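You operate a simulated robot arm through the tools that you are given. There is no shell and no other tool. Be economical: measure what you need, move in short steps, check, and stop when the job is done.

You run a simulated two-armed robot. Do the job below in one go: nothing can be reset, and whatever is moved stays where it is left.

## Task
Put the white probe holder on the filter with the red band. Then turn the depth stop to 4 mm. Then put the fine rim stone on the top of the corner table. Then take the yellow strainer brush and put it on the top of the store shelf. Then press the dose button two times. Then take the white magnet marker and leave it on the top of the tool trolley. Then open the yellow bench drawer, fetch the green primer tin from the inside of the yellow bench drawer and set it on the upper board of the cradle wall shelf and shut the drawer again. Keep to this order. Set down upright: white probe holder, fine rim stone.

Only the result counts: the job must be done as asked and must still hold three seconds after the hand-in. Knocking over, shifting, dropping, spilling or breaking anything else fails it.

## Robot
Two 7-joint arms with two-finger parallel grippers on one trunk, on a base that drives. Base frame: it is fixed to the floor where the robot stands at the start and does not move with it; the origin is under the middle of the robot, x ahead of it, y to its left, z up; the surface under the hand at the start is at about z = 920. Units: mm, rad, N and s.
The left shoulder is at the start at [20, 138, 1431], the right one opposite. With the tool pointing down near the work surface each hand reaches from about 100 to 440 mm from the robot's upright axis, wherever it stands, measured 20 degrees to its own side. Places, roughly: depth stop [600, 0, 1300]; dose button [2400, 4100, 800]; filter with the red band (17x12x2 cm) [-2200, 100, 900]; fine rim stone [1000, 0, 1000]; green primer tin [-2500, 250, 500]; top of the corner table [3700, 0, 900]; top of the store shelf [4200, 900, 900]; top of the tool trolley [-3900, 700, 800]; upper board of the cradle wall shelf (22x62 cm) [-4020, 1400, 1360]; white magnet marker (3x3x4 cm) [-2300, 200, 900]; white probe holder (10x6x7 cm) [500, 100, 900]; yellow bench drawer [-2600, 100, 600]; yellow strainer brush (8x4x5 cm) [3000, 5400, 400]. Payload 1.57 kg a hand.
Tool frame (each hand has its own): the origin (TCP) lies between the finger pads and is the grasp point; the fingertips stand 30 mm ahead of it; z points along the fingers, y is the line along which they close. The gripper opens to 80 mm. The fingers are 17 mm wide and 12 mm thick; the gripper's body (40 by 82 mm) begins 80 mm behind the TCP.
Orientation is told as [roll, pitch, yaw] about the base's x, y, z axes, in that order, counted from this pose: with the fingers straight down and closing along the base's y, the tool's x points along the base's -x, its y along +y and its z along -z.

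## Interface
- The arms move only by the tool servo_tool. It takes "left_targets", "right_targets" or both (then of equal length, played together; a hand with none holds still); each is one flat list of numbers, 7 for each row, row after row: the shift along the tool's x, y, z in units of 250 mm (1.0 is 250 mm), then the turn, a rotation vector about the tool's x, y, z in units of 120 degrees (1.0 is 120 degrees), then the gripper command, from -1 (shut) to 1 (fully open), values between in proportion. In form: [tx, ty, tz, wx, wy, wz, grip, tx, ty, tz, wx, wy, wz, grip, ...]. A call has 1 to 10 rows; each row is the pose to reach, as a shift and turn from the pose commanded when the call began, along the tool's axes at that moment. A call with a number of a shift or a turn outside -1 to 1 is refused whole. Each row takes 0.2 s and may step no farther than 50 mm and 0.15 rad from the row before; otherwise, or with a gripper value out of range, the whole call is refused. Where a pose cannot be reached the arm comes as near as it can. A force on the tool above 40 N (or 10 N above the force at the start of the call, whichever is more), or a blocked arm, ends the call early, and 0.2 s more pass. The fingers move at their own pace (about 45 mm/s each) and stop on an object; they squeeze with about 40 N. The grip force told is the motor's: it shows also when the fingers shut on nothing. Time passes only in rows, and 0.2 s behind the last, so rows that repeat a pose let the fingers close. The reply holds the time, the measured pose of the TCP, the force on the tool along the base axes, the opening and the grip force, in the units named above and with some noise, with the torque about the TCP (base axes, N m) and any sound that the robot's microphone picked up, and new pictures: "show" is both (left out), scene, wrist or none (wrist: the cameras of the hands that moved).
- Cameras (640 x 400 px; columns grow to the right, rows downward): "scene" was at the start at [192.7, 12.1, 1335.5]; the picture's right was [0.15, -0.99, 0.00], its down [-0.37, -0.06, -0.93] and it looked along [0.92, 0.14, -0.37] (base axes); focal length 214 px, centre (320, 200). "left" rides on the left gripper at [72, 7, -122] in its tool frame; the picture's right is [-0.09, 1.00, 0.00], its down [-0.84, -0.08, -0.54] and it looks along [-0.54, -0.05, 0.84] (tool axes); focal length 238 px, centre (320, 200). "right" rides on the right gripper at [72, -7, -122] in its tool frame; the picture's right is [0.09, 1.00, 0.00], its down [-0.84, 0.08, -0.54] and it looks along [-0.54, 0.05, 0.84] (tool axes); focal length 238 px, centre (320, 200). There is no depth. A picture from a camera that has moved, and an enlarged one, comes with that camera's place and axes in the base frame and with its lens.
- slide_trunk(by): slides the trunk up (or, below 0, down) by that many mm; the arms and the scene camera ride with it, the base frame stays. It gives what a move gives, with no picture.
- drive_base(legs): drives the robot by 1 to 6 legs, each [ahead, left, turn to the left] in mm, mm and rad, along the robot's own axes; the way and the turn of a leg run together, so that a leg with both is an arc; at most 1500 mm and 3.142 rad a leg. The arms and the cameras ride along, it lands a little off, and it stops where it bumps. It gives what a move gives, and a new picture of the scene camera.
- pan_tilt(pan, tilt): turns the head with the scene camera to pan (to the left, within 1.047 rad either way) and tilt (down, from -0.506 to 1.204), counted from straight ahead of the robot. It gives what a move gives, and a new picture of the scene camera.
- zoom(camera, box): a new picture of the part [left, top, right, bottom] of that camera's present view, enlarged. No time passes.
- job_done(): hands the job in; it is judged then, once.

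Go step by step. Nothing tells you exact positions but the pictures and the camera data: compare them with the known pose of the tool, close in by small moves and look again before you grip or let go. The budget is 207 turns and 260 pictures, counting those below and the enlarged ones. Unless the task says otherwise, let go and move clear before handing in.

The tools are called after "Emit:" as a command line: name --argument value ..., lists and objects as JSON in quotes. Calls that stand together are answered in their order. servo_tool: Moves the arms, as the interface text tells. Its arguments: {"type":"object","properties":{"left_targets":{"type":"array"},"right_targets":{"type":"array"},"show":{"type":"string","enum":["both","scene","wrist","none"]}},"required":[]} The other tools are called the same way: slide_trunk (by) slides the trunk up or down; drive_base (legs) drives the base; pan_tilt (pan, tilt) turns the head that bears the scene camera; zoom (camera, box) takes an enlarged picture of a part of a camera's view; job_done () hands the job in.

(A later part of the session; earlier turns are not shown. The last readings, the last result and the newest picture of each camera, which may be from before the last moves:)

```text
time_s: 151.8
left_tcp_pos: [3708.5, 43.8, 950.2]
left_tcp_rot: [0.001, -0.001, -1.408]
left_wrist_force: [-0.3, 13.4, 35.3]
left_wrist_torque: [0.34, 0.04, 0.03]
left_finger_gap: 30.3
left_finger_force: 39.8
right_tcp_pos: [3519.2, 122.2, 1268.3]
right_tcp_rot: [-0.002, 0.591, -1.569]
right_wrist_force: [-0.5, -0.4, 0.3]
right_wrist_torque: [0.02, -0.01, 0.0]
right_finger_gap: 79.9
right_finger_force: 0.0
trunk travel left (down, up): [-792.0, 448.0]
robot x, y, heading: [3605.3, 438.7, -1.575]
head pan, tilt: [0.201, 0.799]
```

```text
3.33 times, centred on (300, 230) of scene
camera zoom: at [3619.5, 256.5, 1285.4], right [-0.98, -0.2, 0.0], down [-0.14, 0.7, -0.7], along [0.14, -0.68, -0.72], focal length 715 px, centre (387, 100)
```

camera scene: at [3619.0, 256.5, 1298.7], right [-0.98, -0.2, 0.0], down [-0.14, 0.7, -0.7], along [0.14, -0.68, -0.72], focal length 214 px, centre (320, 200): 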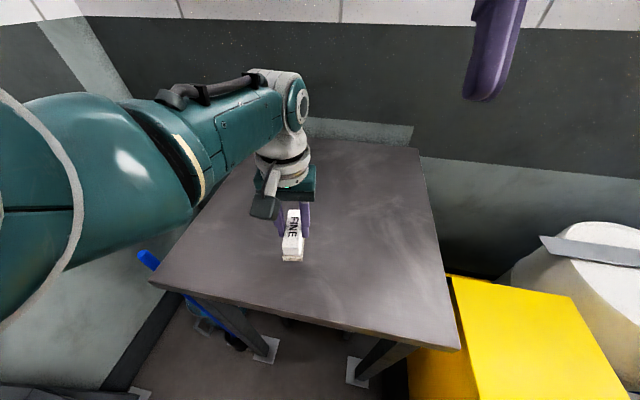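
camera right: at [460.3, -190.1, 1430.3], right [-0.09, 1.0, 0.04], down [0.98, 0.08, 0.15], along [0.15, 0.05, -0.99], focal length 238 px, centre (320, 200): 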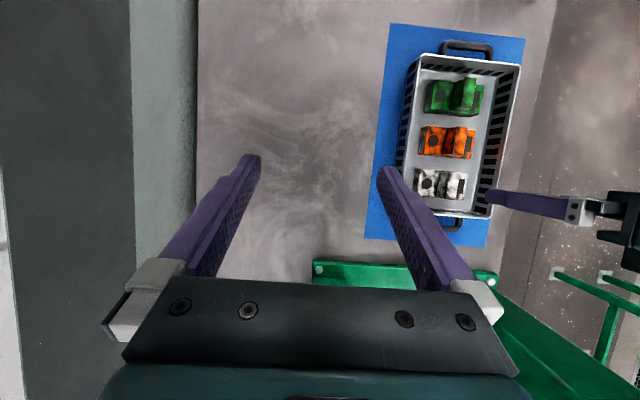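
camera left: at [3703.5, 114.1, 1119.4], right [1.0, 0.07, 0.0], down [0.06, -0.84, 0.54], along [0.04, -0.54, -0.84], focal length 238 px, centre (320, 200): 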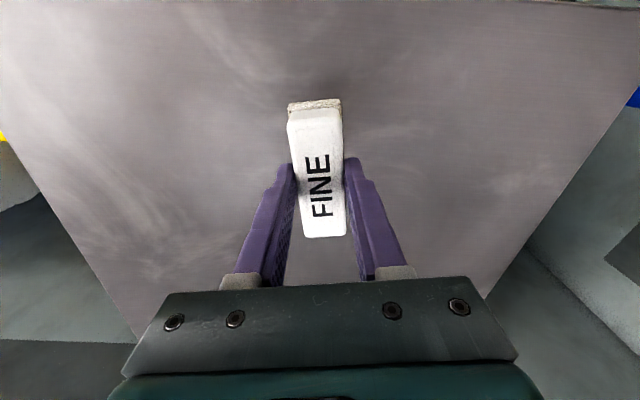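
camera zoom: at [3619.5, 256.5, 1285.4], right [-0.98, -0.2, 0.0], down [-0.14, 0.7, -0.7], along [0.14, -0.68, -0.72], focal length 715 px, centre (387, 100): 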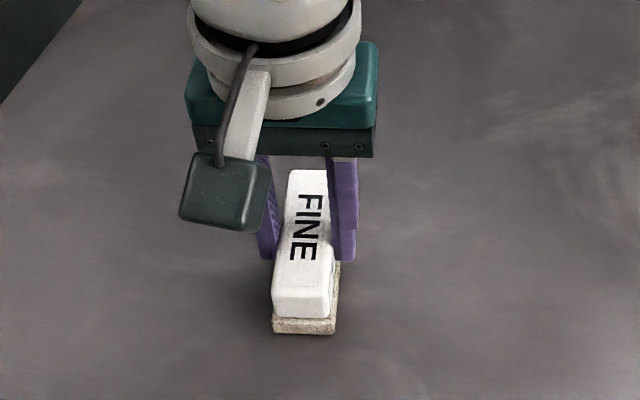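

Contact is made at 35 N, so the stone stands on the table. I'll ease up 2 mm, open and rise.

Emit:
slide_trunk --by 2

Emit:
servo_tool --left_targets '[0, 0, 0, 0, 0, 0, 0.1, 0, 0, 0, 0, 0, 0, 0.1, 0, 0, 0, 0, 0, 0, 0.1, 0, 0, -0.08, 0, 0, 0, 0.1, 0, 0, -0.2, 0, 0, 0, 0.1, 0, 0, -0.36, 0, 0, 0, 0.1, 0, 0, -0.54, 0, 0, 0, 0.1, 0, 0, -0.72, 0, 0, 0, 0.1]' --show "scene"

```text
time_s: 152.3
left_tcp_pos: [3708.1, 43.5, 950.4]
left_tcp_rot: [0.004, -0.004, -1.408]
left_wrist_force: [-0.8, 3.4, 13.9]
left_wrist_torque: [0.29, 0.19, -0.01]
left_finger_gap: 30.6
left_finger_force: 40.5
right_tcp_pos: [3518.5, 121.3, 1270.0]
right_tcp_rot: [-0.001, 0.592, -1.569]
right_wrist_force: [-0.3, -0.2, -0.2]
right_wrist_torque: [0.02, 0.03, 0.0]
right_finger_gap: 79.8
right_finger_force: 0.1
trunk travel left (down, up): [-794.0, 446.0]
robot x, y, heading: [3605.3, 433.0, -1.574]
head pan, tilt: [0.201, 0.799]
```

```text
time_s: 154.2
left_tcp_pos: [3687.6, -18.8, 1118.5]
left_tcp_rot: [0.004, 0.003, -1.409]
left_wrist_force: [0.1, -0.3, 0.0]
left_wrist_torque: [-0.01, 0.02, -0.02]
left_finger_gap: 43.9
left_finger_force: 0.1
left hand out of reach, approached as far as the arm can: row 4, 5, 6, 7, 8
right_tcp_pos: [3518.0, 121.5, 1269.6]
right_tcp_rot: [-0.002, 0.592, -1.569]
right_wrist_force: [0.1, 0.0, -0.3]
right_wrist_torque: [-0.01, 0.01, -0.01]
right_finger_gap: 79.9
right_finger_force: 0.1
trunk travel left (down, up): [-794.0, 446.0]
robot x, y, heading: [3601.2, 439.9, -1.576]
head pan, tilt: [0.201, 0.799]
camera scene: at [3619.0, 256.4, 1286.7], right [-0.98, -0.2, 0.0], down [-0.14, 0.7, -0.7], along [0.14, -0.68, -0.72], focal length 214 px, centre (320, 200)
```

scene: 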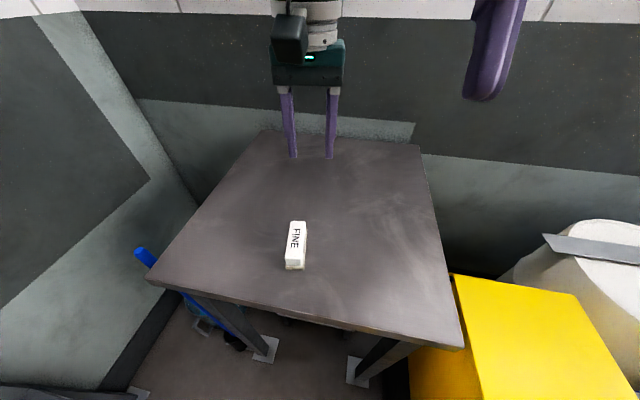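

The fine stone stands on the corner table. Next is the yellow strainer brush at about (3000, 5400, 400), so I'll back out, turn around through -x and look that way.

Emit:
drive_base --legs '[[-480, 0, 0], [0, 0, -1.57], [400, 0, 0], [0, 0, -1.57]]'

Emit:
pan_tilt --pan 0 --tilt 0.3

```text
time_s: 166.6
left_tcp_pos: [3102.6, 1365.4, 1119.7]
left_tcp_rot: [0.002, 0.003, 1.783]
left_wrist_force: [-0.5, 0.3, -0.2]
left_wrist_torque: [0.01, 0.0, 0.01]
left_finger_gap: 43.9
left_finger_force: 0.0
right_tcp_pos: [3280.1, 1233.6, 1268.6]
right_tcp_rot: [-0.002, 0.592, 1.622]
right_wrist_force: [0.0, 0.1, 0.4]
right_wrist_torque: [-0.01, -0.01, -0.02]
right_finger_gap: 79.9
right_finger_force: 0.0
trunk travel left (down, up): [-794.0, 446.0]
robot x, y, heading: [3207.2, 916.0, 1.616]
head pan, tilt: [0.201, 0.799]
camera scene: at [3187.0, 1089.7, 1286.7], right [0.97, 0.24, 0.0], down [0.17, -0.7, -0.7], along [-0.17, 0.68, -0.72], focal length 214 px, centre (320, 200)
```

scene: 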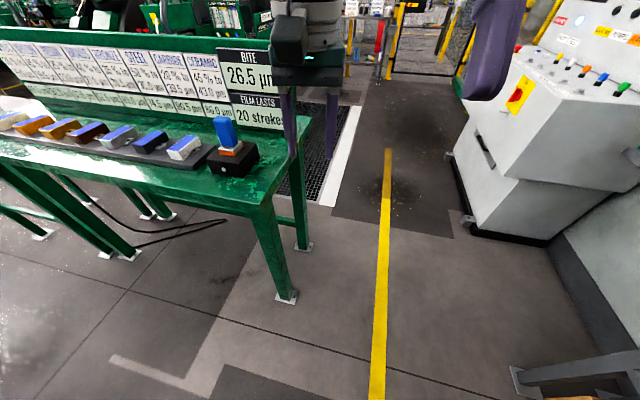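

```text
time_s: 167.6
left_tcp_pos: [3102.4, 1366.0, 1118.3]
left_tcp_rot: [0.002, 0.003, 1.781]
left_wrist_force: [0.4, 0.3, -0.7]
left_wrist_torque: [-0.02, -0.02, -0.01]
left_finger_gap: 43.7
left_finger_force: 0.1
right_tcp_pos: [3277.7, 1232.5, 1269.9]
right_tcp_rot: [-0.001, 0.592, 1.621]
right_wrist_force: [0.1, -0.3, -0.8]
right_wrist_torque: [0.01, 0.02, 0.0]
right_finger_gap: 80.0
right_finger_force: 0.0
trunk travel left (down, up): [-794.0, 446.0]
robot x, y, heading: [3210.2, 911.9, 1.615]
head pan, tilt: [0.0, 0.3]
camera scene: at [3202.4, 1104.7, 1331.0], right [1.0, 0.04, 0.0], down [0.01, -0.3, -0.95], along [-0.04, 0.95, -0.3], focal length 214 px, centre (320, 200)
```

scene: 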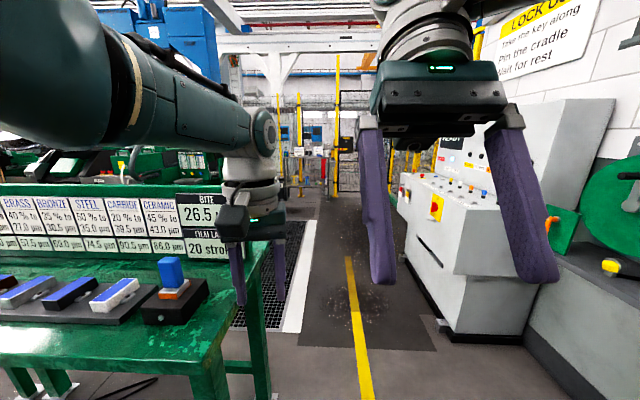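

The corridor ahead between the green table (x < 2965) and the white console (x > 3550) is clear. I'll raise the trunk for clearance and drive through.

Emit:
slide_trunk --by 150

Emit:
drive_base --legs '[[0, -50, -0.045], [1400, 0, 0]]'

Emit:
pan_tilt --pan 0 --tilt 0.4

```text
time_s: 169.3
left_tcp_pos: [3101.4, 1366.5, 1267.2]
left_tcp_rot: [0.004, 0.002, 1.783]
left_wrist_force: [-1.1, 0.4, 0.0]
left_wrist_torque: [0.02, 0.0, 0.03]
left_finger_gap: 44.0
left_finger_force: 0.0
right_tcp_pos: [3279.0, 1232.4, 1418.6]
right_tcp_rot: [-0.001, 0.591, 1.621]
right_wrist_force: [-0.9, -0.3, -0.1]
right_wrist_torque: [0.0, -0.01, -0.04]
right_finger_gap: 80.2
right_finger_force: 0.1
trunk travel left (down, up): [-944.0, 296.0]
robot x, y, heading: [3211.0, 912.1, 1.615]
head pan, tilt: [0.0, 0.3]
```

```text
time_s: 176.6
left_tcp_pos: [3216.7, 2733.8, 1267.0]
left_tcp_rot: [0.004, 0.004, 1.699]
left_wrist_force: [0.2, 0.5, 0.1]
left_wrist_torque: [0.01, 0.03, -0.01]
left_finger_gap: 43.9
left_finger_force: 0.0
right_tcp_pos: [3379.9, 2586.7, 1419.3]
right_tcp_rot: [-0.003, 0.591, 1.54]
right_wrist_force: [-0.3, 0.6, 0.6]
right_wrist_torque: [0.01, 0.0, 0.0]
right_finger_gap: 80.1
right_finger_force: 0.1
trunk travel left (down, up): [-944.0, 296.0]
robot x, y, heading: [3286.4, 2273.6, 1.534]
head pan, tilt: [0.0, 0.3]
camera scene: at [3293.9, 2465.7, 1481.1], right [1.0, -0.04, 0.0], down [-0.01, -0.3, -0.96], along [0.04, 0.95, -0.3], focal length 214 px, centre (320, 200)
```

scene: 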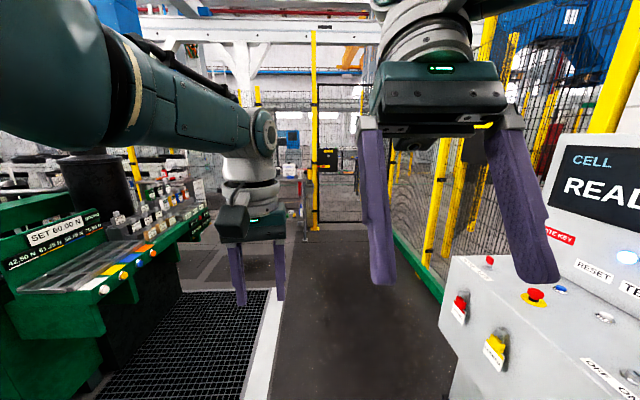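

```text
time_s: 177.3
left_tcp_pos: [3215.5, 2735.0, 1267.5]
left_tcp_rot: [0.004, 0.003, 1.7]
left_wrist_force: [0.4, 0.3, -0.1]
left_wrist_torque: [0.0, 0.0, -0.02]
left_finger_gap: 43.8
left_finger_force: 0.1
right_tcp_pos: [3380.0, 2586.4, 1419.8]
right_tcp_rot: [-0.002, 0.591, 1.539]
right_wrist_force: [-0.2, 0.1, 0.1]
right_wrist_torque: [0.0, -0.01, 0.01]
right_finger_gap: 79.9
right_finger_force: 0.0
trunk travel left (down, up): [-944.0, 296.0]
robot x, y, heading: [3284.4, 2275.4, 1.534]
head pan, tilt: [0.0, 0.4]
camera scene: at [3293.9, 2464.9, 1471.8], right [1.0, -0.04, 0.0], down [-0.01, -0.39, -0.92], along [0.03, 0.92, -0.39], focal length 214 px, centre (320, 200)
```

scene: 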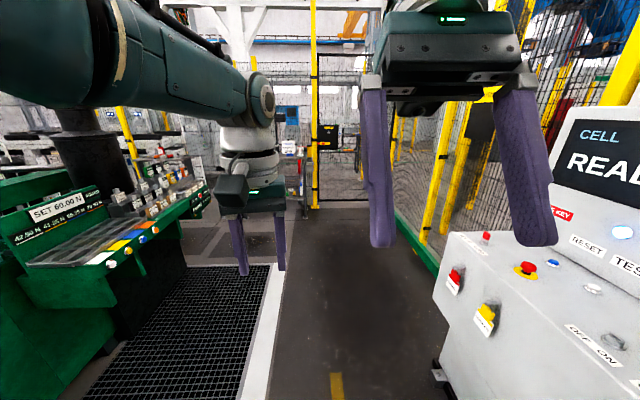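

Emit:
drive_base --legs '[[1500, 0, 0.036]]'

Emit:
pan_tilt --pan 0.25 --tilt 0.45

```text
time_s: 184.8
left_tcp_pos: [3242.8, 4249.8, 1268.8]
left_tcp_rot: [0.004, 0.004, 1.727]
left_wrist_force: [0.1, -0.5, 0.0]
left_wrist_torque: [0.0, 0.02, -0.01]
left_finger_gap: 43.8
left_finger_force: 0.1
right_tcp_pos: [3409.6, 4106.0, 1419.4]
right_tcp_rot: [-0.003, 0.592, 1.565]
right_wrist_force: [-0.1, 0.3, 0.2]
right_wrist_torque: [-0.01, 0.01, 0.02]
right_finger_gap: 79.9
right_finger_force: 0.0
trunk travel left (down, up): [-944.0, 296.0]
robot x, y, heading: [3322.2, 3792.6, 1.555]
head pan, tilt: [0.0, 0.4]
camera scene: at [3326.6, 3983.1, 1471.8], right [1.0, -0.01, 0.0], down [0.0, -0.39, -0.92], along [0.01, 0.92, -0.39], focal length 214 px, centre (320, 200)
```

scene: 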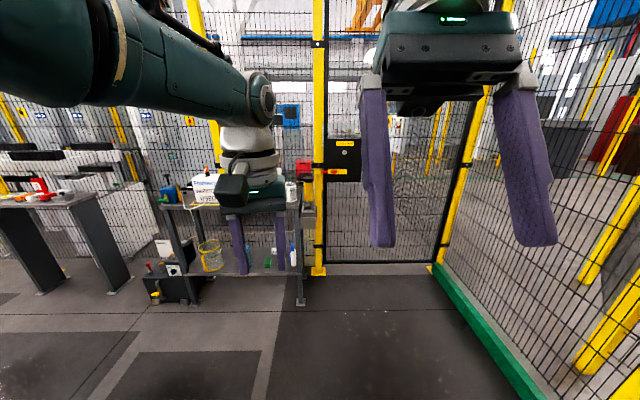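

```text
time_s: 185.6
left_tcp_pos: [3241.6, 4250.4, 1267.3]
left_tcp_rot: [0.005, 0.005, 1.725]
left_wrist_force: [0.6, -0.1, -0.2]
left_wrist_torque: [-0.01, 0.01, 0.02]
left_finger_gap: 43.7
left_finger_force: 0.0
right_tcp_pos: [3411.3, 4105.9, 1419.4]
right_tcp_rot: [-0.001, 0.592, 1.567]
right_wrist_force: [-0.2, 0.0, -0.2]
right_wrist_torque: [0.02, 0.02, 0.02]
right_finger_gap: 80.2
right_finger_force: 0.0
trunk travel left (down, up): [-944.0, 296.0]
robot x, y, heading: [3324.5, 3791.9, 1.562]
head pan, tilt: [0.25, 0.45]
camera scene: at [3303.9, 3979.8, 1467.2], right [0.97, 0.23, 0.0], down [0.1, -0.42, -0.9], along [-0.21, 0.88, -0.44], focal length 214 px, centre (320, 200)
```

scene: 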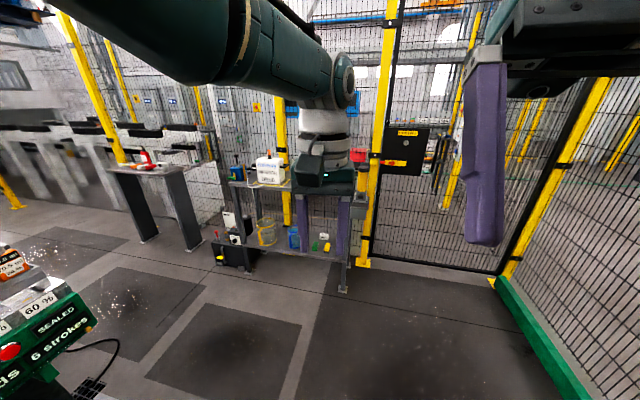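

Emit:
zoom --camera "scene" --box '[200, 140, 380, 300]'

Emit:
drive_base --legs '[[650, 0, 0]]'

Emit:
pan_tilt --pan 0.35 --tilt 0.75

```text
2.50 times, centred on (290, 220) of scene
camera zoom: at [3303.9, 3979.8, 1467.2], right [0.97, 0.23, 0.0], down [0.1, -0.42, -0.9], along [-0.21, 0.88, -0.44], focal length 536 px, centre (395, 150)
```

zoom: 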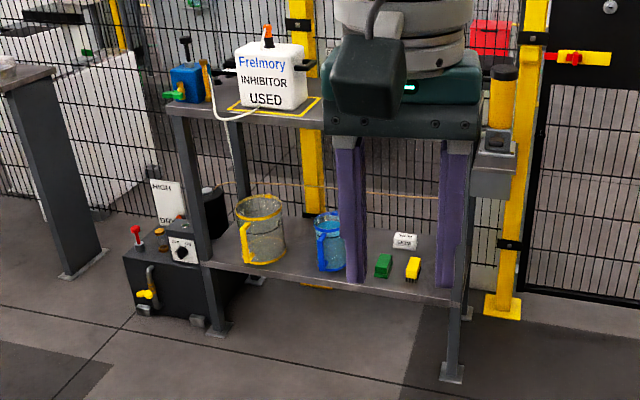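

```text
time_s: 189.2
left_tcp_pos: [3233.2, 4905.5, 1267.7]
left_tcp_rot: [0.003, 0.003, 1.747]
left_wrist_force: [-0.9, 0.0, 0.5]
left_wrist_torque: [0.0, 0.03, 0.0]
left_finger_gap: 43.9
left_finger_force: 0.0
right_tcp_pos: [3405.2, 4765.7, 1418.4]
right_tcp_rot: [-0.002, 0.592, 1.587]
right_wrist_force: [-0.4, -0.3, 0.1]
right_wrist_torque: [0.0, -0.01, 0.01]
right_finger_gap: 80.0
right_finger_force: 0.1
trunk travel left (down, up): [-944.0, 296.0]
robot x, y, heading: [3325.1, 4451.8, 1.579]
head pan, tilt: [0.25, 0.45]
camera scene: at [3300.9, 4636.3, 1467.1], right [0.97, 0.26, 0.0], down [0.11, -0.42, -0.9], along [-0.23, 0.87, -0.44], focal length 214 px, centre (320, 200)
```

scene: 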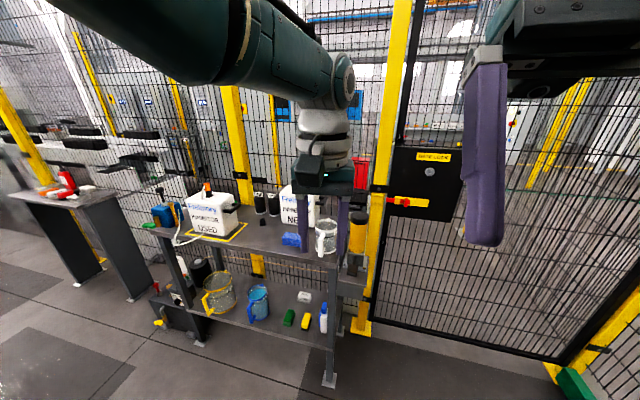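

```text
time_s: 190.0
left_tcp_pos: [3232.5, 4905.9, 1268.3]
left_tcp_rot: [0.003, 0.004, 1.746]
left_wrist_force: [0.7, -0.1, 0.2]
left_wrist_torque: [-0.01, 0.01, -0.02]
left_finger_gap: 43.7
left_finger_force: 0.0
right_tcp_pos: [3404.6, 4766.6, 1420.1]
right_tcp_rot: [-0.002, 0.591, 1.586]
right_wrist_force: [-0.3, -0.3, -0.2]
right_wrist_torque: [0.03, -0.01, -0.02]
right_finger_gap: 80.1
right_finger_force: 0.2
trunk travel left (down, up): [-944.0, 296.0]
robot x, y, heading: [3323.9, 4453.9, 1.581]
head pan, tilt: [0.351, 0.75]
camera scene: at [3295.2, 4625.1, 1440.8], right [0.94, 0.35, 0.0], down [0.24, -0.64, -0.73], along [-0.26, 0.69, -0.68], focal length 214 px, centre (320, 200)
```

scene: 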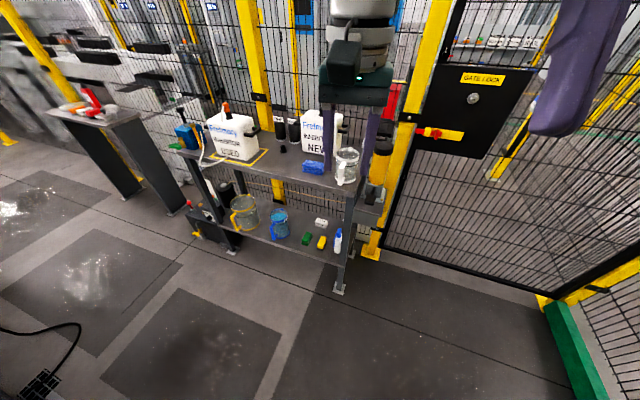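

The yellow brush lies on the lower shelf at about (3030, 5350, 360), between a green block and a bottle. I'll lower the trunk here, away from the shelf, then line up and look in level.

Emit:
slide_trunk --by -650

Emit:
drive_base --legs '[[0, 205, 0]]'

Emit:
pan_tilt --pan 0.1 --tilt 0.35

```text
refused: -650 is not a number from -400 to 400
```

```text
time_s: 191.7
left_tcp_pos: [3026.5, 4903.3, 1267.6]
left_tcp_rot: [0.003, 0.003, 1.749]
left_wrist_force: [-0.6, -1.0, -0.7]
left_wrist_torque: [-0.02, 0.01, 0.01]
left_finger_gap: 43.8
left_finger_force: 0.0
right_tcp_pos: [3197.1, 4763.0, 1420.4]
right_tcp_rot: [-0.003, 0.59, 1.588]
right_wrist_force: [0.7, 0.2, -0.6]
right_wrist_torque: [0.0, -0.01, 0.01]
right_finger_gap: 79.9
right_finger_force: 0.0
trunk travel left (down, up): [-944.0, 296.0]
robot x, y, heading: [3122.1, 4445.6, 1.583]
head pan, tilt: [0.351, 0.75]
camera scene: at [3088.4, 4622.9, 1440.7], right [0.94, 0.35, 0.0], down [0.24, -0.64, -0.73], along [-0.26, 0.68, -0.68], focal length 214 px, centre (320, 200)
```

scene: 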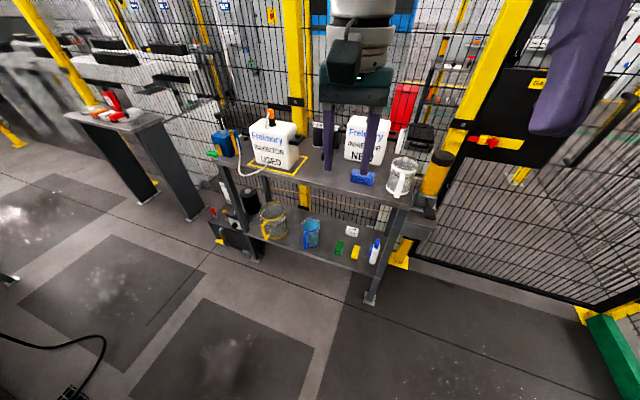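

```text
time_s: 192.5
left_tcp_pos: [3024.7, 4902.8, 1267.4]
left_tcp_rot: [0.004, 0.003, 1.749]
left_wrist_force: [0.5, 0.1, -0.3]
left_wrist_torque: [0.02, 0.01, -0.02]
left_finger_gap: 44.1
left_finger_force: 0.1
right_tcp_pos: [3197.7, 4763.3, 1419.7]
right_tcp_rot: [-0.002, 0.592, 1.588]
right_wrist_force: [0.0, 0.1, 0.1]
right_wrist_torque: [0.0, -0.03, 0.03]
right_finger_gap: 80.2
right_finger_force: 0.0
trunk travel left (down, up): [-944.0, 296.0]
robot x, y, heading: [3115.6, 4447.4, 1.581]
head pan, tilt: [0.099, 0.351]
camera scene: at [3107.4, 4637.9, 1476.3], right [0.99, 0.11, 0.0], down [0.04, -0.34, -0.94], along [-0.1, 0.93, -0.34], focal length 214 px, centre (320, 200)
```

scene: 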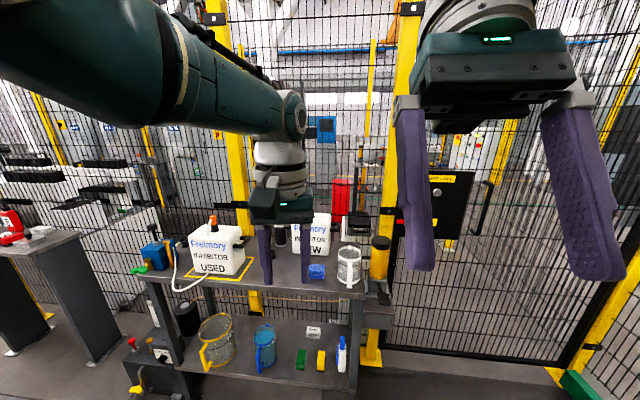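

The brush triangulates to about (3035, 5333, 400). Now I'll lower the trunk in two steps.

Emit:
slide_trunk --by -400

Emit:
slide_trunk --by -200

Emit:
pan_tilt --pan 0.1 --tilt 0.45

```text
time_s: 196.4
left_tcp_pos: [3025.7, 4903.0, 866.2]
left_tcp_rot: [0.005, 0.003, 1.749]
left_wrist_force: [0.4, 0.2, -0.2]
left_wrist_torque: [0.0, -0.04, 0.04]
left_finger_gap: 44.1
left_finger_force: 0.0
right_tcp_pos: [3198.2, 4763.9, 1020.0]
right_tcp_rot: [-0.003, 0.591, 1.588]
right_wrist_force: [-0.3, 0.6, -0.7]
right_wrist_torque: [-0.02, 0.03, 0.01]
right_finger_gap: 79.8
right_finger_force: 0.0
trunk travel left (down, up): [-544.0, 696.0]
robot x, y, heading: [3115.5, 4445.7, 1.579]
head pan, tilt: [0.099, 0.351]
```

```text
time_s: 198.5
left_tcp_pos: [3024.9, 4903.2, 668.5]
left_tcp_rot: [0.005, 0.005, 1.75]
left_wrist_force: [1.0, 0.3, 0.3]
left_wrist_torque: [0.0, 0.0, 0.01]
left_finger_gap: 43.8
left_finger_force: 0.0
right_tcp_pos: [3197.2, 4763.5, 819.6]
right_tcp_rot: [-0.003, 0.592, 1.589]
right_wrist_force: [0.1, 0.4, 0.8]
right_wrist_torque: [0.01, 0.02, -0.01]
right_finger_gap: 80.1
right_finger_force: 0.1
trunk travel left (down, up): [-344.0, 896.0]
robot x, y, heading: [3118.2, 4450.0, 1.582]
head pan, tilt: [0.099, 0.351]
```

```text
time_s: 199.2
left_tcp_pos: [3025.3, 4903.4, 668.1]
left_tcp_rot: [0.003, 0.003, 1.748]
left_wrist_force: [0.0, -0.9, -0.1]
left_wrist_torque: [0.01, 0.02, 0.03]
left_finger_gap: 44.1
left_finger_force: 0.1
right_tcp_pos: [3197.2, 4763.5, 819.6]
right_tcp_rot: [-0.004, 0.592, 1.589]
right_wrist_force: [-1.0, -0.9, 0.2]
right_wrist_torque: [0.0, 0.02, -0.02]
right_finger_gap: 80.2
right_finger_force: 0.1
trunk travel left (down, up): [-344.0, 896.0]
robot x, y, heading: [3120.9, 4448.2, 1.582]
head pan, tilt: [0.099, 0.45]
camera scene: at [3107.5, 4636.7, 867.2], right [0.99, 0.11, 0.0], down [0.05, -0.43, -0.9], along [-0.1, 0.89, -0.43], focal length 214 px, centre (320, 200)
```

scene: 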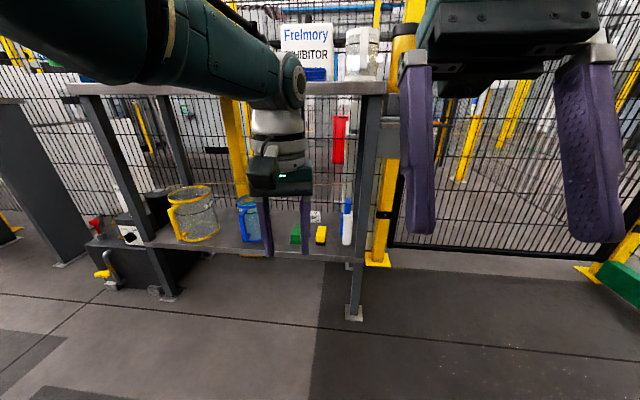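

Emit:
zoom --camera "scene" --box '[260, 170, 400, 290]'

```text
3.33 times, centred on (330, 230) of scene
camera zoom: at [3107.5, 4636.7, 867.2], right [0.99, 0.11, 0.0], down [0.05, -0.43, -0.9], along [-0.1, 0.89, -0.43], focal length 715 px, centre (287, 100)
```

zoom: 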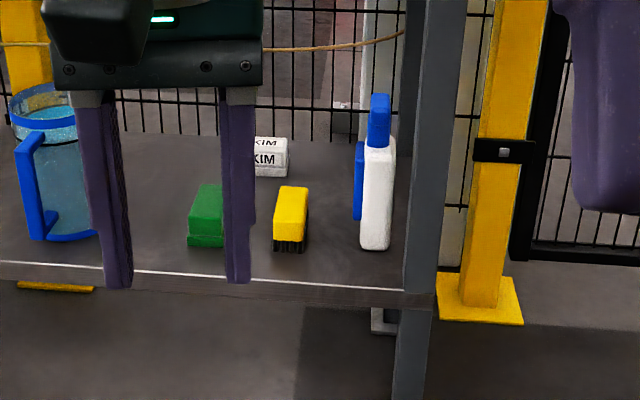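

The brush lies along y, centre (3035, 5332), top z ≈ 395, and the shelf's front edge is at y ≈ 5256. I'll square the left hand's yaw, then tilt it 45° forward.

Emit:
servo_tool --left_targets '[0, 0, 0, 0, 0, 0.045, 0.5, 0, 0, 0, 0, 0, 0.085, 0.5]' --show "none"

Emit:
servo_tool --left_targets '[0, 0, 0, 0, -0.065, 0, 0.5, 0, 0, 0, 0, -0.13, 0, 0.5, 0, 0, 0, 0, -0.195, 0, 0.5, 0, 0, 0, 0, -0.26, 0, 0.5, 0, 0, 0, 0, -0.32, 0, 0.5, 0, 0, 0, 0, -0.375, 0, 0.5]' --show "none"

```text
time_s: 199.8
left_tcp_pos: [3025.0, 4903.7, 668.3]
left_tcp_rot: [0.004, 0.003, 1.571]
left_wrist_force: [0.6, 0.1, 0.1]
left_wrist_torque: [0.03, 0.03, -0.01]
left_finger_gap: 60.0
left_finger_force: 0.0
right_tcp_pos: [3198.6, 4762.7, 818.5]
right_tcp_rot: [-0.003, 0.59, 1.588]
right_wrist_force: [-0.2, 0.6, 0.4]
right_wrist_torque: [0.01, 0.03, 0.0]
right_finger_gap: 79.8
right_finger_force: 0.1
trunk travel left (down, up): [-344.0, 896.0]
robot x, y, heading: [3117.9, 4443.4, 1.578]
head pan, tilt: [0.099, 0.45]
```

```text
time_s: 201.2
left_tcp_pos: [3060.8, 5003.4, 621.4]
left_tcp_rot: [0.004, -0.78, 1.569]
left_wrist_force: [-0.5, -0.6, -1.1]
left_wrist_torque: [-0.02, 0.01, 0.0]
left_finger_gap: 60.0
left_finger_force: 0.0
left hand out of reach, approached as far as the arm can: row 1, 2, 3, 4, 5, 6
right_tcp_pos: [3197.1, 4763.0, 819.3]
right_tcp_rot: [-0.004, 0.592, 1.589]
right_wrist_force: [-0.5, 0.5, 0.0]
right_wrist_torque: [-0.03, -0.05, -0.01]
right_finger_gap: 79.9
right_finger_force: 0.1
trunk travel left (down, up): [-344.0, 896.0]
robot x, y, heading: [3116.9, 4448.8, 1.58]
head pan, tilt: [0.099, 0.45]
```

The hand is tilted forward. I'll lower the trunk 200 mm and drive toward the shelf, stopping short.

Emit:
slide_trunk --by -200

Emit:
drive_base --legs '[[180, 26, 0]]'

Emit:
servo_tool --left_targets '[0, 0, 0, 0, 0, 0, 0.5]' --show "wrist"

```text
time_s: 203.4
left_tcp_pos: [3059.1, 5005.1, 419.7]
left_tcp_rot: [0.004, -0.779, 1.568]
left_wrist_force: [0.9, -0.2, -0.8]
left_wrist_torque: [-0.01, -0.02, 0.0]
left_finger_gap: 60.1
left_finger_force: 0.0
right_tcp_pos: [3196.5, 4764.6, 620.5]
right_tcp_rot: [-0.003, 0.593, 1.589]
right_wrist_force: [-0.7, 0.0, 0.1]
right_wrist_torque: [-0.01, -0.01, -0.03]
right_finger_gap: 80.2
right_finger_force: 0.0
trunk travel left (down, up): [-144.0, 1096.0]
robot x, y, heading: [3125.2, 4443.4, 1.586]
head pan, tilt: [0.099, 0.45]
```

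```text
time_s: 204.9
left_tcp_pos: [3035.1, 5177.2, 420.3]
left_tcp_rot: [0.005, -0.779, 1.564]
left_wrist_force: [-0.2, 0.4, -0.1]
left_wrist_torque: [0.0, 0.01, -0.01]
left_finger_gap: 60.1
left_finger_force: 0.1
right_tcp_pos: [3171.8, 4936.9, 620.0]
right_tcp_rot: [-0.003, 0.594, 1.585]
right_wrist_force: [-0.1, 0.6, 1.0]
right_wrist_torque: [0.0, 0.01, 0.0]
right_finger_gap: 80.1
right_finger_force: 0.1
trunk travel left (down, up): [-144.0, 1096.0]
robot x, y, heading: [3089.6, 4621.9, 1.58]
head pan, tilt: [0.099, 0.45]
camera scene: at [3081.3, 4809.7, 667.0], right [0.99, 0.11, 0.0], down [0.05, -0.43, -0.9], along [-0.1, 0.89, -0.44], focal length 214 px, centre (320, 200)
```

scene: 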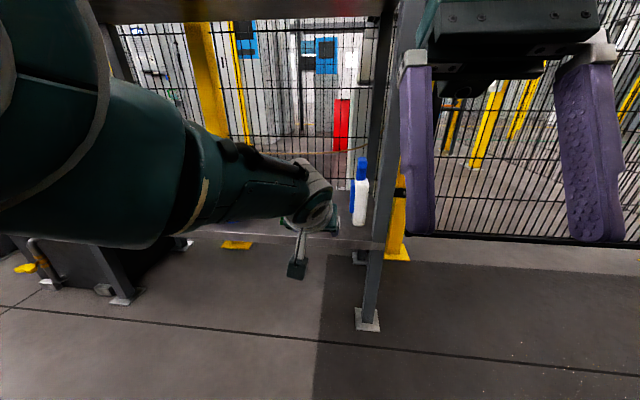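

```text
time_s: 205.3
left_tcp_pos: [3035.5, 5176.3, 420.6]
left_tcp_rot: [0.005, -0.778, 1.565]
left_wrist_force: [-0.6, -0.1, -0.1]
left_wrist_torque: [0.03, -0.03, 0.0]
left_finger_gap: 60.0
left_finger_force: 0.1
right_tcp_pos: [3171.7, 4935.8, 618.6]
right_tcp_rot: [-0.003, 0.592, 1.584]
right_wrist_force: [0.1, 0.0, 0.7]
right_wrist_torque: [0.02, 0.0, 0.02]
right_finger_gap: 79.9
right_finger_force: 0.0
trunk travel left (down, up): [-144.0, 1096.0]
robot x, y, heading: [3090.2, 4616.6, 1.575]
head pan, tilt: [0.099, 0.45]
camera left: at [3026.9, 5040.5, 457.3], right [-1.0, 0.07, 0.07], down [0.08, 0.21, 0.97], along [0.05, 0.97, -0.22], focal length 238 px, centre (320, 200)
```

left: 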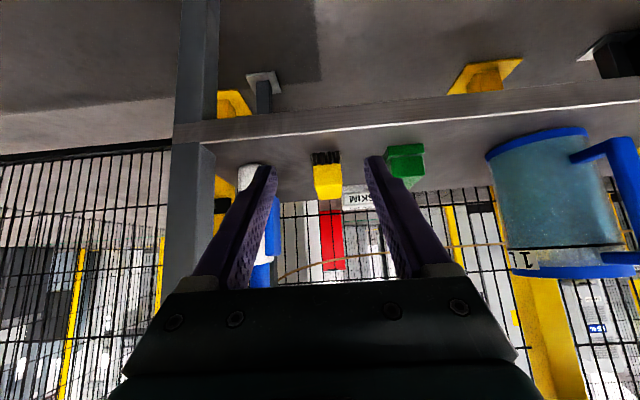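

The brush's front face is at y ≈ 5300, x ≈ 3031, z 345–394. I'll drive 80 mm more, then finish with the arm.

Emit:
drive_base --legs '[[80, 0, 0]]'

Emit:
servo_tool --left_targets '[0, 0, 0, 0, 0, 0, 0.5]' --show "wrist"

```text
time_s: 206.3
left_tcp_pos: [3033.9, 5258.7, 418.7]
left_tcp_rot: [0.005, -0.78, 1.565]
left_wrist_force: [-0.6, -0.4, -0.5]
left_wrist_torque: [0.01, 0.02, -0.01]
left_finger_gap: 60.2
left_finger_force: 0.0
right_tcp_pos: [3170.8, 5019.0, 619.4]
right_tcp_rot: [-0.005, 0.593, 1.587]
right_wrist_force: [-0.4, 0.1, 0.1]
right_wrist_torque: [-0.01, 0.03, -0.01]
right_finger_gap: 80.1
right_finger_force: 0.1
trunk travel left (down, up): [-144.0, 1096.0]
robot x, y, heading: [3090.4, 4707.6, 1.58]
head pan, tilt: [0.099, 0.45]
camera scene: at [3080.2, 4892.3, 667.0], right [0.99, 0.11, 0.0], down [0.05, -0.43, -0.9], along [-0.1, 0.89, -0.44], focal length 214 px, centre (320, 200)
```

scene: 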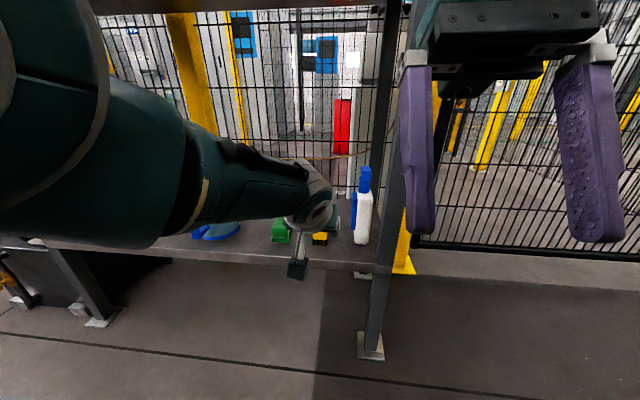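

```text
time_s: 206.7
left_tcp_pos: [3031.8, 5258.0, 419.7]
left_tcp_rot: [0.006, -0.779, 1.564]
left_wrist_force: [-0.6, 0.1, -0.2]
left_wrist_torque: [0.01, 0.0, 0.0]
left_finger_gap: 59.9
left_finger_force: 0.0
right_tcp_pos: [3169.5, 5018.2, 619.1]
right_tcp_rot: [-0.003, 0.592, 1.586]
right_wrist_force: [-0.2, 0.2, 0.3]
right_wrist_torque: [0.03, -0.02, 0.01]
right_finger_gap: 80.1
right_finger_force: 0.1
trunk travel left (down, up): [-144.0, 1096.0]
robot x, y, heading: [3088.6, 4700.2, 1.584]
head pan, tilt: [0.099, 0.45]
camera left: at [3025.4, 5122.6, 457.0], right [-1.0, 0.07, 0.07], down [0.08, 0.22, 0.97], along [0.05, 0.97, -0.22], focal length 238 px, centre (320, 200)
```

left: 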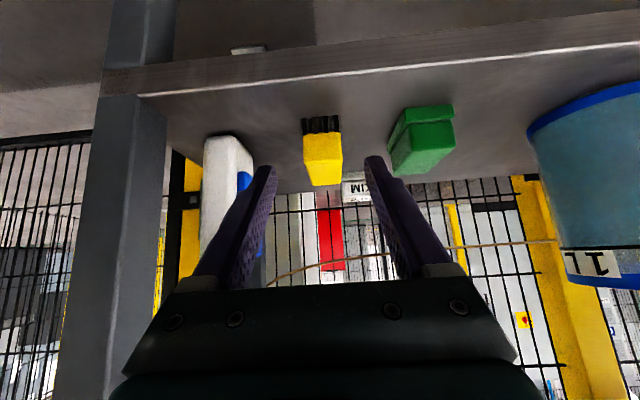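

Aligned. I'll slide forward and down onto the brush, then close.

Emit:
servo_tool --left_targets '[-0.042, 0.004, 0.094, 0, 0, 0, 0.5, -0.084, 0.004, 0.188, 0, 0, 0, 0.5, -0.126, 0.004, 0.282, 0, 0, 0, 0.5, -0.126, 0.004, 0.282, 0, 0, 0, 0.5]' --show "wrist"

```text
time_s: 207.7
left_tcp_pos: [3013.4, 5268.0, 421.1]
left_tcp_rot: [0.004, -0.779, 1.566]
left_wrist_force: [0.2, -1.1, 0.1]
left_wrist_torque: [-0.01, 0.02, 0.01]
left_finger_gap: 59.9
left_finger_force: 0.0
left hand out of reach, approached as far as the arm can: row 1, 2, 3, 4
right_tcp_pos: [3169.7, 5021.1, 620.5]
right_tcp_rot: [-0.004, 0.59, 1.586]
right_wrist_force: [0.0, -0.5, -0.2]
right_wrist_torque: [-0.01, 0.0, -0.01]
right_finger_gap: 80.1
right_finger_force: 0.0
trunk travel left (down, up): [-144.0, 1096.0]
robot x, y, heading: [3089.1, 4704.6, 1.585]
head pan, tilt: [0.099, 0.45]
camera left: at [3006.2, 5132.4, 457.3], right [-1.0, 0.07, 0.07], down [0.08, 0.21, 0.97], along [0.05, 0.97, -0.22], focal length 238 px, centre (320, 200)
```

left: 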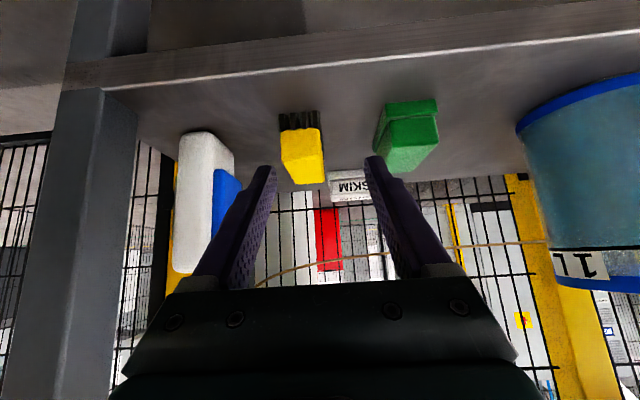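

The arm is at its limit here, so I'll return it to where it was. Then I'll use the base to go forward and the trunk to go down.

Emit:
servo_tool --left_targets '[0.05, -0.035, -0.05, 0, 0, 0, 0.5, 0.05, -0.072, -0.05, 0, 0, 0, 0.5, 0.05, -0.072, -0.05, 0, 0, 0, 0.5]' --show "none"

Emit:
slide_trunk --by -26

```text
time_s: 208.5
left_tcp_pos: [3031.7, 5249.8, 417.9]
left_tcp_rot: [0.004, -0.778, 1.564]
left_wrist_force: [-0.9, 0.1, 0.3]
left_wrist_torque: [-0.02, 0.0, 0.02]
left_finger_gap: 59.7
left_finger_force: 0.0
right_tcp_pos: [3170.8, 5020.2, 619.5]
right_tcp_rot: [-0.003, 0.592, 1.585]
right_wrist_force: [0.0, 0.6, 0.2]
right_wrist_torque: [-0.03, 0.0, -0.02]
right_finger_gap: 79.9
right_finger_force: 0.0
trunk travel left (down, up): [-144.0, 1096.0]
robot x, y, heading: [3090.9, 4702.5, 1.579]
head pan, tilt: [0.099, 0.45]
```

```text
time_s: 209.2
left_tcp_pos: [3032.1, 5250.9, 391.0]
left_tcp_rot: [0.006, -0.779, 1.565]
left_wrist_force: [0.3, 0.0, 0.2]
left_wrist_torque: [0.0, 0.02, 0.01]
left_finger_gap: 59.7
left_finger_force: 0.1
right_tcp_pos: [3171.2, 5019.8, 592.7]
right_tcp_rot: [-0.004, 0.592, 1.586]
right_wrist_force: [-0.3, 0.0, 0.3]
right_wrist_torque: [-0.03, 0.01, -0.04]
right_finger_gap: 80.0
right_finger_force: 0.0
trunk travel left (down, up): [-118.0, 1122.0]
robot x, y, heading: [3091.4, 4705.0, 1.577]
head pan, tilt: [0.099, 0.45]
```

Emit:
drive_base --legs '[[78, 0, 0]]'

Emit:
servo_tool --left_targets '[0, 0, 0, 0, 0, 0, 0.5]' --show "wrist"

```text
time_s: 210.3
left_tcp_pos: [3030.5, 5328.0, 391.0]
left_tcp_rot: [0.005, -0.776, 1.567]
left_wrist_force: [0.8, 0.5, -1.1]
left_wrist_torque: [-0.02, -0.02, -0.02]
left_finger_gap: 60.1
left_finger_force: 0.0
right_tcp_pos: [3170.0, 5096.7, 593.1]
right_tcp_rot: [-0.004, 0.593, 1.587]
right_wrist_force: [-0.1, -0.3, 0.4]
right_wrist_torque: [0.0, 0.02, 0.01]
right_finger_gap: 80.0
right_finger_force: 0.1
trunk travel left (down, up): [-118.0, 1122.0]
robot x, y, heading: [3089.1, 4786.0, 1.577]
head pan, tilt: [0.099, 0.45]
camera scene: at [3079.5, 4970.1, 640.9], right [0.99, 0.11, 0.0], down [0.05, -0.43, -0.9], along [-0.1, 0.89, -0.44], focal length 214 px, centre (320, 200)
```

scene: 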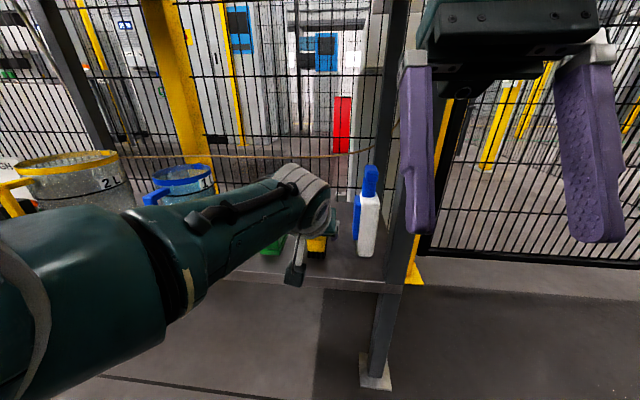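

```text
time_s: 210.7
left_tcp_pos: [3031.6, 5326.5, 390.6]
left_tcp_rot: [0.006, -0.777, 1.564]
left_wrist_force: [-0.3, -0.5, -0.2]
left_wrist_torque: [0.03, 0.0, 0.0]
left_finger_gap: 59.7
left_finger_force: 0.1
right_tcp_pos: [3169.8, 5096.6, 593.5]
right_tcp_rot: [-0.003, 0.594, 1.588]
right_wrist_force: [0.3, -0.4, -0.3]
right_wrist_torque: [0.02, 0.01, -0.01]
right_finger_gap: 79.7
right_finger_force: 0.0
trunk travel left (down, up): [-118.0, 1122.0]
robot x, y, heading: [3087.3, 4783.6, 1.581]
head pan, tilt: [0.099, 0.45]
camera left: at [3023.7, 5191.1, 428.7], right [-1.0, 0.07, 0.07], down [0.08, 0.22, 0.97], along [0.05, 0.97, -0.22], focal length 238 px, centre (320, 200)
```

left: 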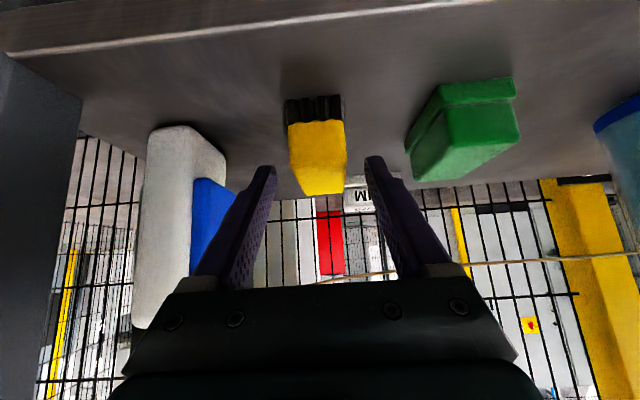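

Re-checking the edge line from three views puts the shelf at z ≈ 321 and the brush at y 5340–5410, top 371. So I need 25 mm lower and 42 mm further.

Emit:
slide_trunk --by -25

Emit:
drive_base --legs '[[42, 0, 0]]'

Emit:
servo_tool --left_targets '[0, 0, 0, 0, 0, 0, 0.5]' --show "wrist"

```text
time_s: 211.4
left_tcp_pos: [3030.7, 5328.2, 366.9]
left_tcp_rot: [0.005, -0.779, 1.566]
left_wrist_force: [1.2, -0.6, 0.4]
left_wrist_torque: [0.04, 0.02, -0.01]
left_finger_gap: 60.2
left_finger_force: 0.1
right_tcp_pos: [3168.7, 5098.1, 568.4]
right_tcp_rot: [-0.005, 0.593, 1.587]
right_wrist_force: [0.0, -0.6, 1.0]
right_wrist_torque: [0.0, 0.0, -0.02]
right_finger_gap: 80.0
right_finger_force: 0.0
trunk travel left (down, up): [-93.0, 1147.0]
robot x, y, heading: [3089.1, 4781.7, 1.578]
head pan, tilt: [0.099, 0.45]
```

```text
time_s: 212.4
left_tcp_pos: [3035.0, 5354.6, 364.4]
left_tcp_rot: [0.003, -0.775, 1.566]
left_wrist_force: [-0.3, 0.2, 0.3]
left_wrist_torque: [-0.02, -0.01, 0.01]
left_finger_gap: 60.0
left_finger_force: 0.2
right_tcp_pos: [3172.0, 5123.0, 568.2]
right_tcp_rot: [-0.004, 0.595, 1.596]
right_wrist_force: [-0.3, 0.4, -0.1]
right_wrist_torque: [-0.02, 0.01, 0.01]
right_finger_gap: 80.1
right_finger_force: 0.0
trunk travel left (down, up): [-93.0, 1147.0]
robot x, y, heading: [3089.4, 4820.8, 1.573]
head pan, tilt: [0.099, 0.45]
stopped in leg 1: the robot was blocked; the commanded pose is now the measured one
camera scene: at [3082.4, 4997.9, 614.8], right [0.99, 0.1, 0.0], down [0.05, -0.44, -0.9], along [-0.09, 0.89, -0.44], focal length 214 px, centre (320, 200)
```

scene: 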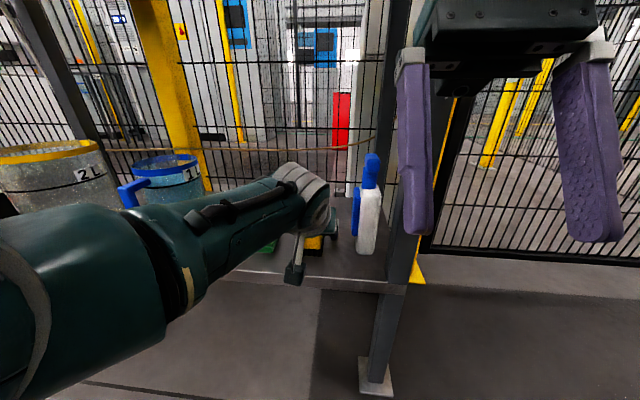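

```text
time_s: 212.8
left_tcp_pos: [3035.3, 5354.5, 363.1]
left_tcp_rot: [0.003, -0.774, 1.566]
left_wrist_force: [-0.7, 0.0, 1.0]
left_wrist_torque: [0.0, -0.01, -0.03]
left_finger_gap: 60.1
left_finger_force: 0.0
right_tcp_pos: [3172.0, 5122.6, 567.5]
right_tcp_rot: [-0.002, 0.594, 1.597]
right_wrist_force: [-1.3, -0.9, -0.5]
right_wrist_torque: [-0.01, -0.02, 0.02]
right_finger_gap: 79.8
right_finger_force: 0.0
trunk travel left (down, up): [-93.0, 1147.0]
robot x, y, heading: [3087.6, 4817.2, 1.579]
head pan, tilt: [0.099, 0.45]
camera left: at [3027.1, 5218.5, 402.1], right [-1.0, 0.07, 0.07], down [0.08, 0.22, 0.97], along [0.05, 0.97, -0.22], focal length 238 px, centre (320, 200)
```

left: 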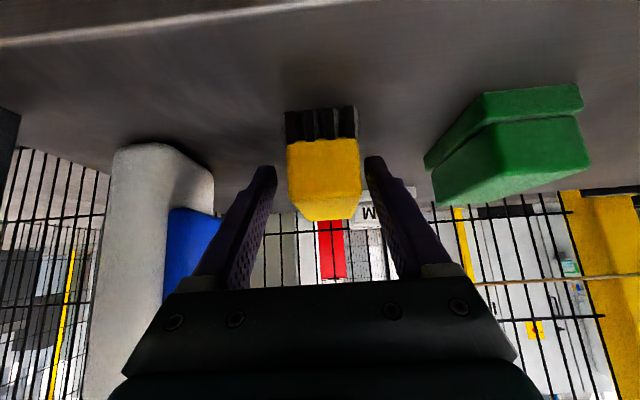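

The base is stopped by the shelf's foot, but the fingers already straddle the brush by about 35 mm. I'll close now.

Emit:
servo_tool --left_targets '[0, 0, 0, 0, 0, 0, -1, 0, 0, 0, 0, 0, 0, -1, 0, 0, 0, 0, 0, 0, -1, 0, 0, 0, 0, 0, 0, -1]' --show "wrist"

```text
time_s: 213.8
left_tcp_pos: [3035.3, 5354.1, 364.7]
left_tcp_rot: [0.003, -0.775, 1.563]
left_wrist_force: [1.1, 0.3, -0.1]
left_wrist_torque: [0.02, -0.01, -0.06]
left_finger_gap: 38.9
left_finger_force: 38.4
right_tcp_pos: [3170.4, 5122.3, 567.1]
right_tcp_rot: [-0.005, 0.595, 1.596]
right_wrist_force: [0.0, -0.3, -0.6]
right_wrist_torque: [0.01, 0.01, -0.02]
right_finger_gap: 80.1
right_finger_force: 0.0
trunk travel left (down, up): [-93.0, 1147.0]
robot x, y, heading: [3089.1, 4816.9, 1.578]
head pan, tilt: [0.099, 0.45]
camera left: at [3027.0, 5218.4, 402.1], right [-1.0, 0.07, 0.07], down [0.08, 0.22, 0.97], along [0.05, 0.97, -0.22], focal length 238 px, centre (320, 200)
```

left: 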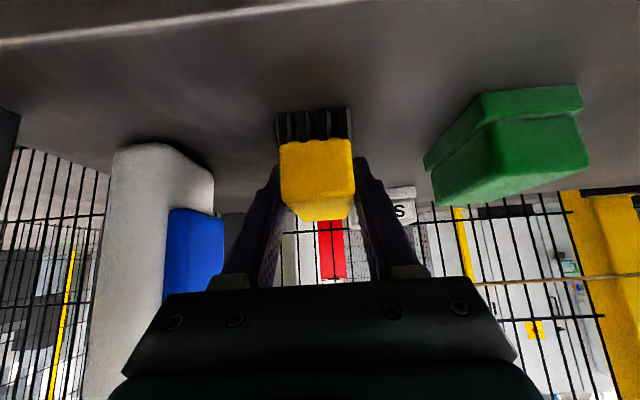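

Gripped at 39 mm. I'll lift with the trunk and back out.

Emit:
slide_trunk --by 70

Emit:
drive_base --legs '[[-450, 0, 0]]'

Emit:
servo_tool --left_targets '[0, 0, 0, 0, 0, 0, -1]' --show "wrist"

```text
time_s: 214.8
left_tcp_pos: [3033.7, 5355.2, 433.1]
left_tcp_rot: [0.003, -0.774, 1.567]
left_wrist_force: [-0.7, 0.5, -0.8]
left_wrist_torque: [-0.03, -0.03, 0.01]
left_finger_gap: 38.9
left_finger_force: 39.6
right_tcp_pos: [3169.9, 5124.1, 638.2]
right_tcp_rot: [-0.001, 0.596, 1.6]
right_wrist_force: [-0.2, 0.9, -0.2]
right_wrist_torque: [-0.02, 0.01, 0.01]
right_finger_gap: 80.1
right_finger_force: 0.1
trunk travel left (down, up): [-163.0, 1077.0]
robot x, y, heading: [3088.9, 4819.6, 1.581]
head pan, tilt: [0.099, 0.45]
```

```text
time_s: 217.5
left_tcp_pos: [3038.0, 4922.3, 438.2]
left_tcp_rot: [0.005, -0.783, 1.553]
left_wrist_force: [0.5, -0.4, -0.5]
left_wrist_torque: [-0.02, 0.02, -0.03]
left_finger_gap: 38.8
left_finger_force: 39.7
right_tcp_pos: [3173.3, 4688.3, 639.2]
right_tcp_rot: [-0.001, 0.588, 1.586]
right_wrist_force: [0.4, 0.0, 0.4]
right_wrist_torque: [-0.03, 0.04, -0.04]
right_finger_gap: 80.2
right_finger_force: 0.0
trunk travel left (down, up): [-163.0, 1077.0]
robot x, y, heading: [3088.8, 4374.6, 1.56]
head pan, tilt: [0.099, 0.45]
camera scene: at [3082.4, 4563.8, 686.2], right [1.0, 0.09, 0.0], down [0.04, -0.43, -0.9], along [-0.09, 0.9, -0.43], focal length 214 px, centre (320, 200)
```

scene: 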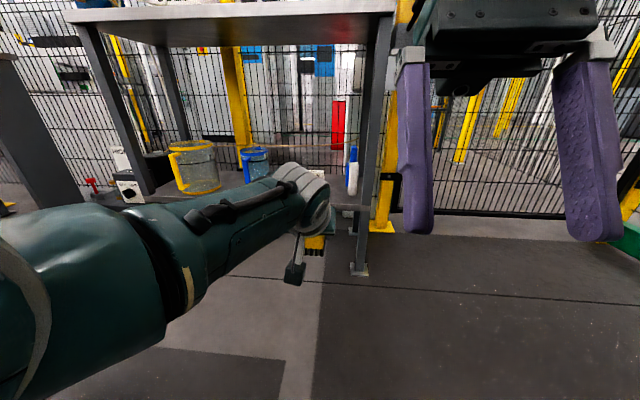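

```text
time_s: 217.9
left_tcp_pos: [3038.1, 4923.1, 438.1]
left_tcp_rot: [0.005, -0.781, 1.554]
left_wrist_force: [-0.6, -0.6, -1.1]
left_wrist_torque: [-0.01, 0.0, -0.02]
left_finger_gap: 39.0
left_finger_force: 40.1
right_tcp_pos: [3171.9, 4689.3, 639.7]
right_tcp_rot: [0.0, 0.588, 1.586]
right_wrist_force: [0.2, 1.2, -1.0]
right_wrist_torque: [-0.02, -0.03, 0.03]
right_finger_gap: 79.9
right_finger_force: 0.1
trunk travel left (down, up): [-163.0, 1077.0]
robot x, y, heading: [3089.5, 4373.2, 1.564]
head pan, tilt: [0.099, 0.45]
camera left: at [3029.1, 4786.8, 475.3], right [-0.99, 0.08, 0.07], down [0.08, 0.21, 0.97], along [0.06, 0.97, -0.22], focal length 238 px, centre (320, 200)
```

left: 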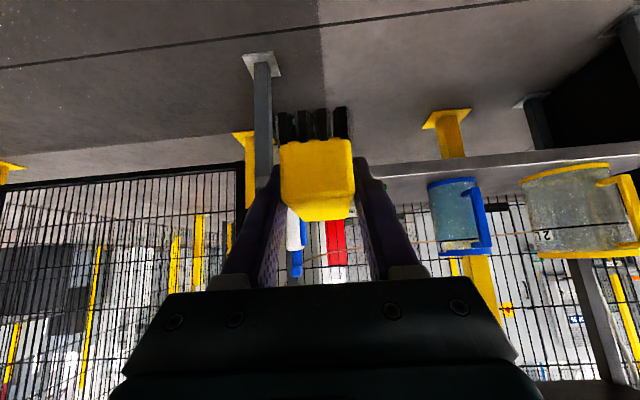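

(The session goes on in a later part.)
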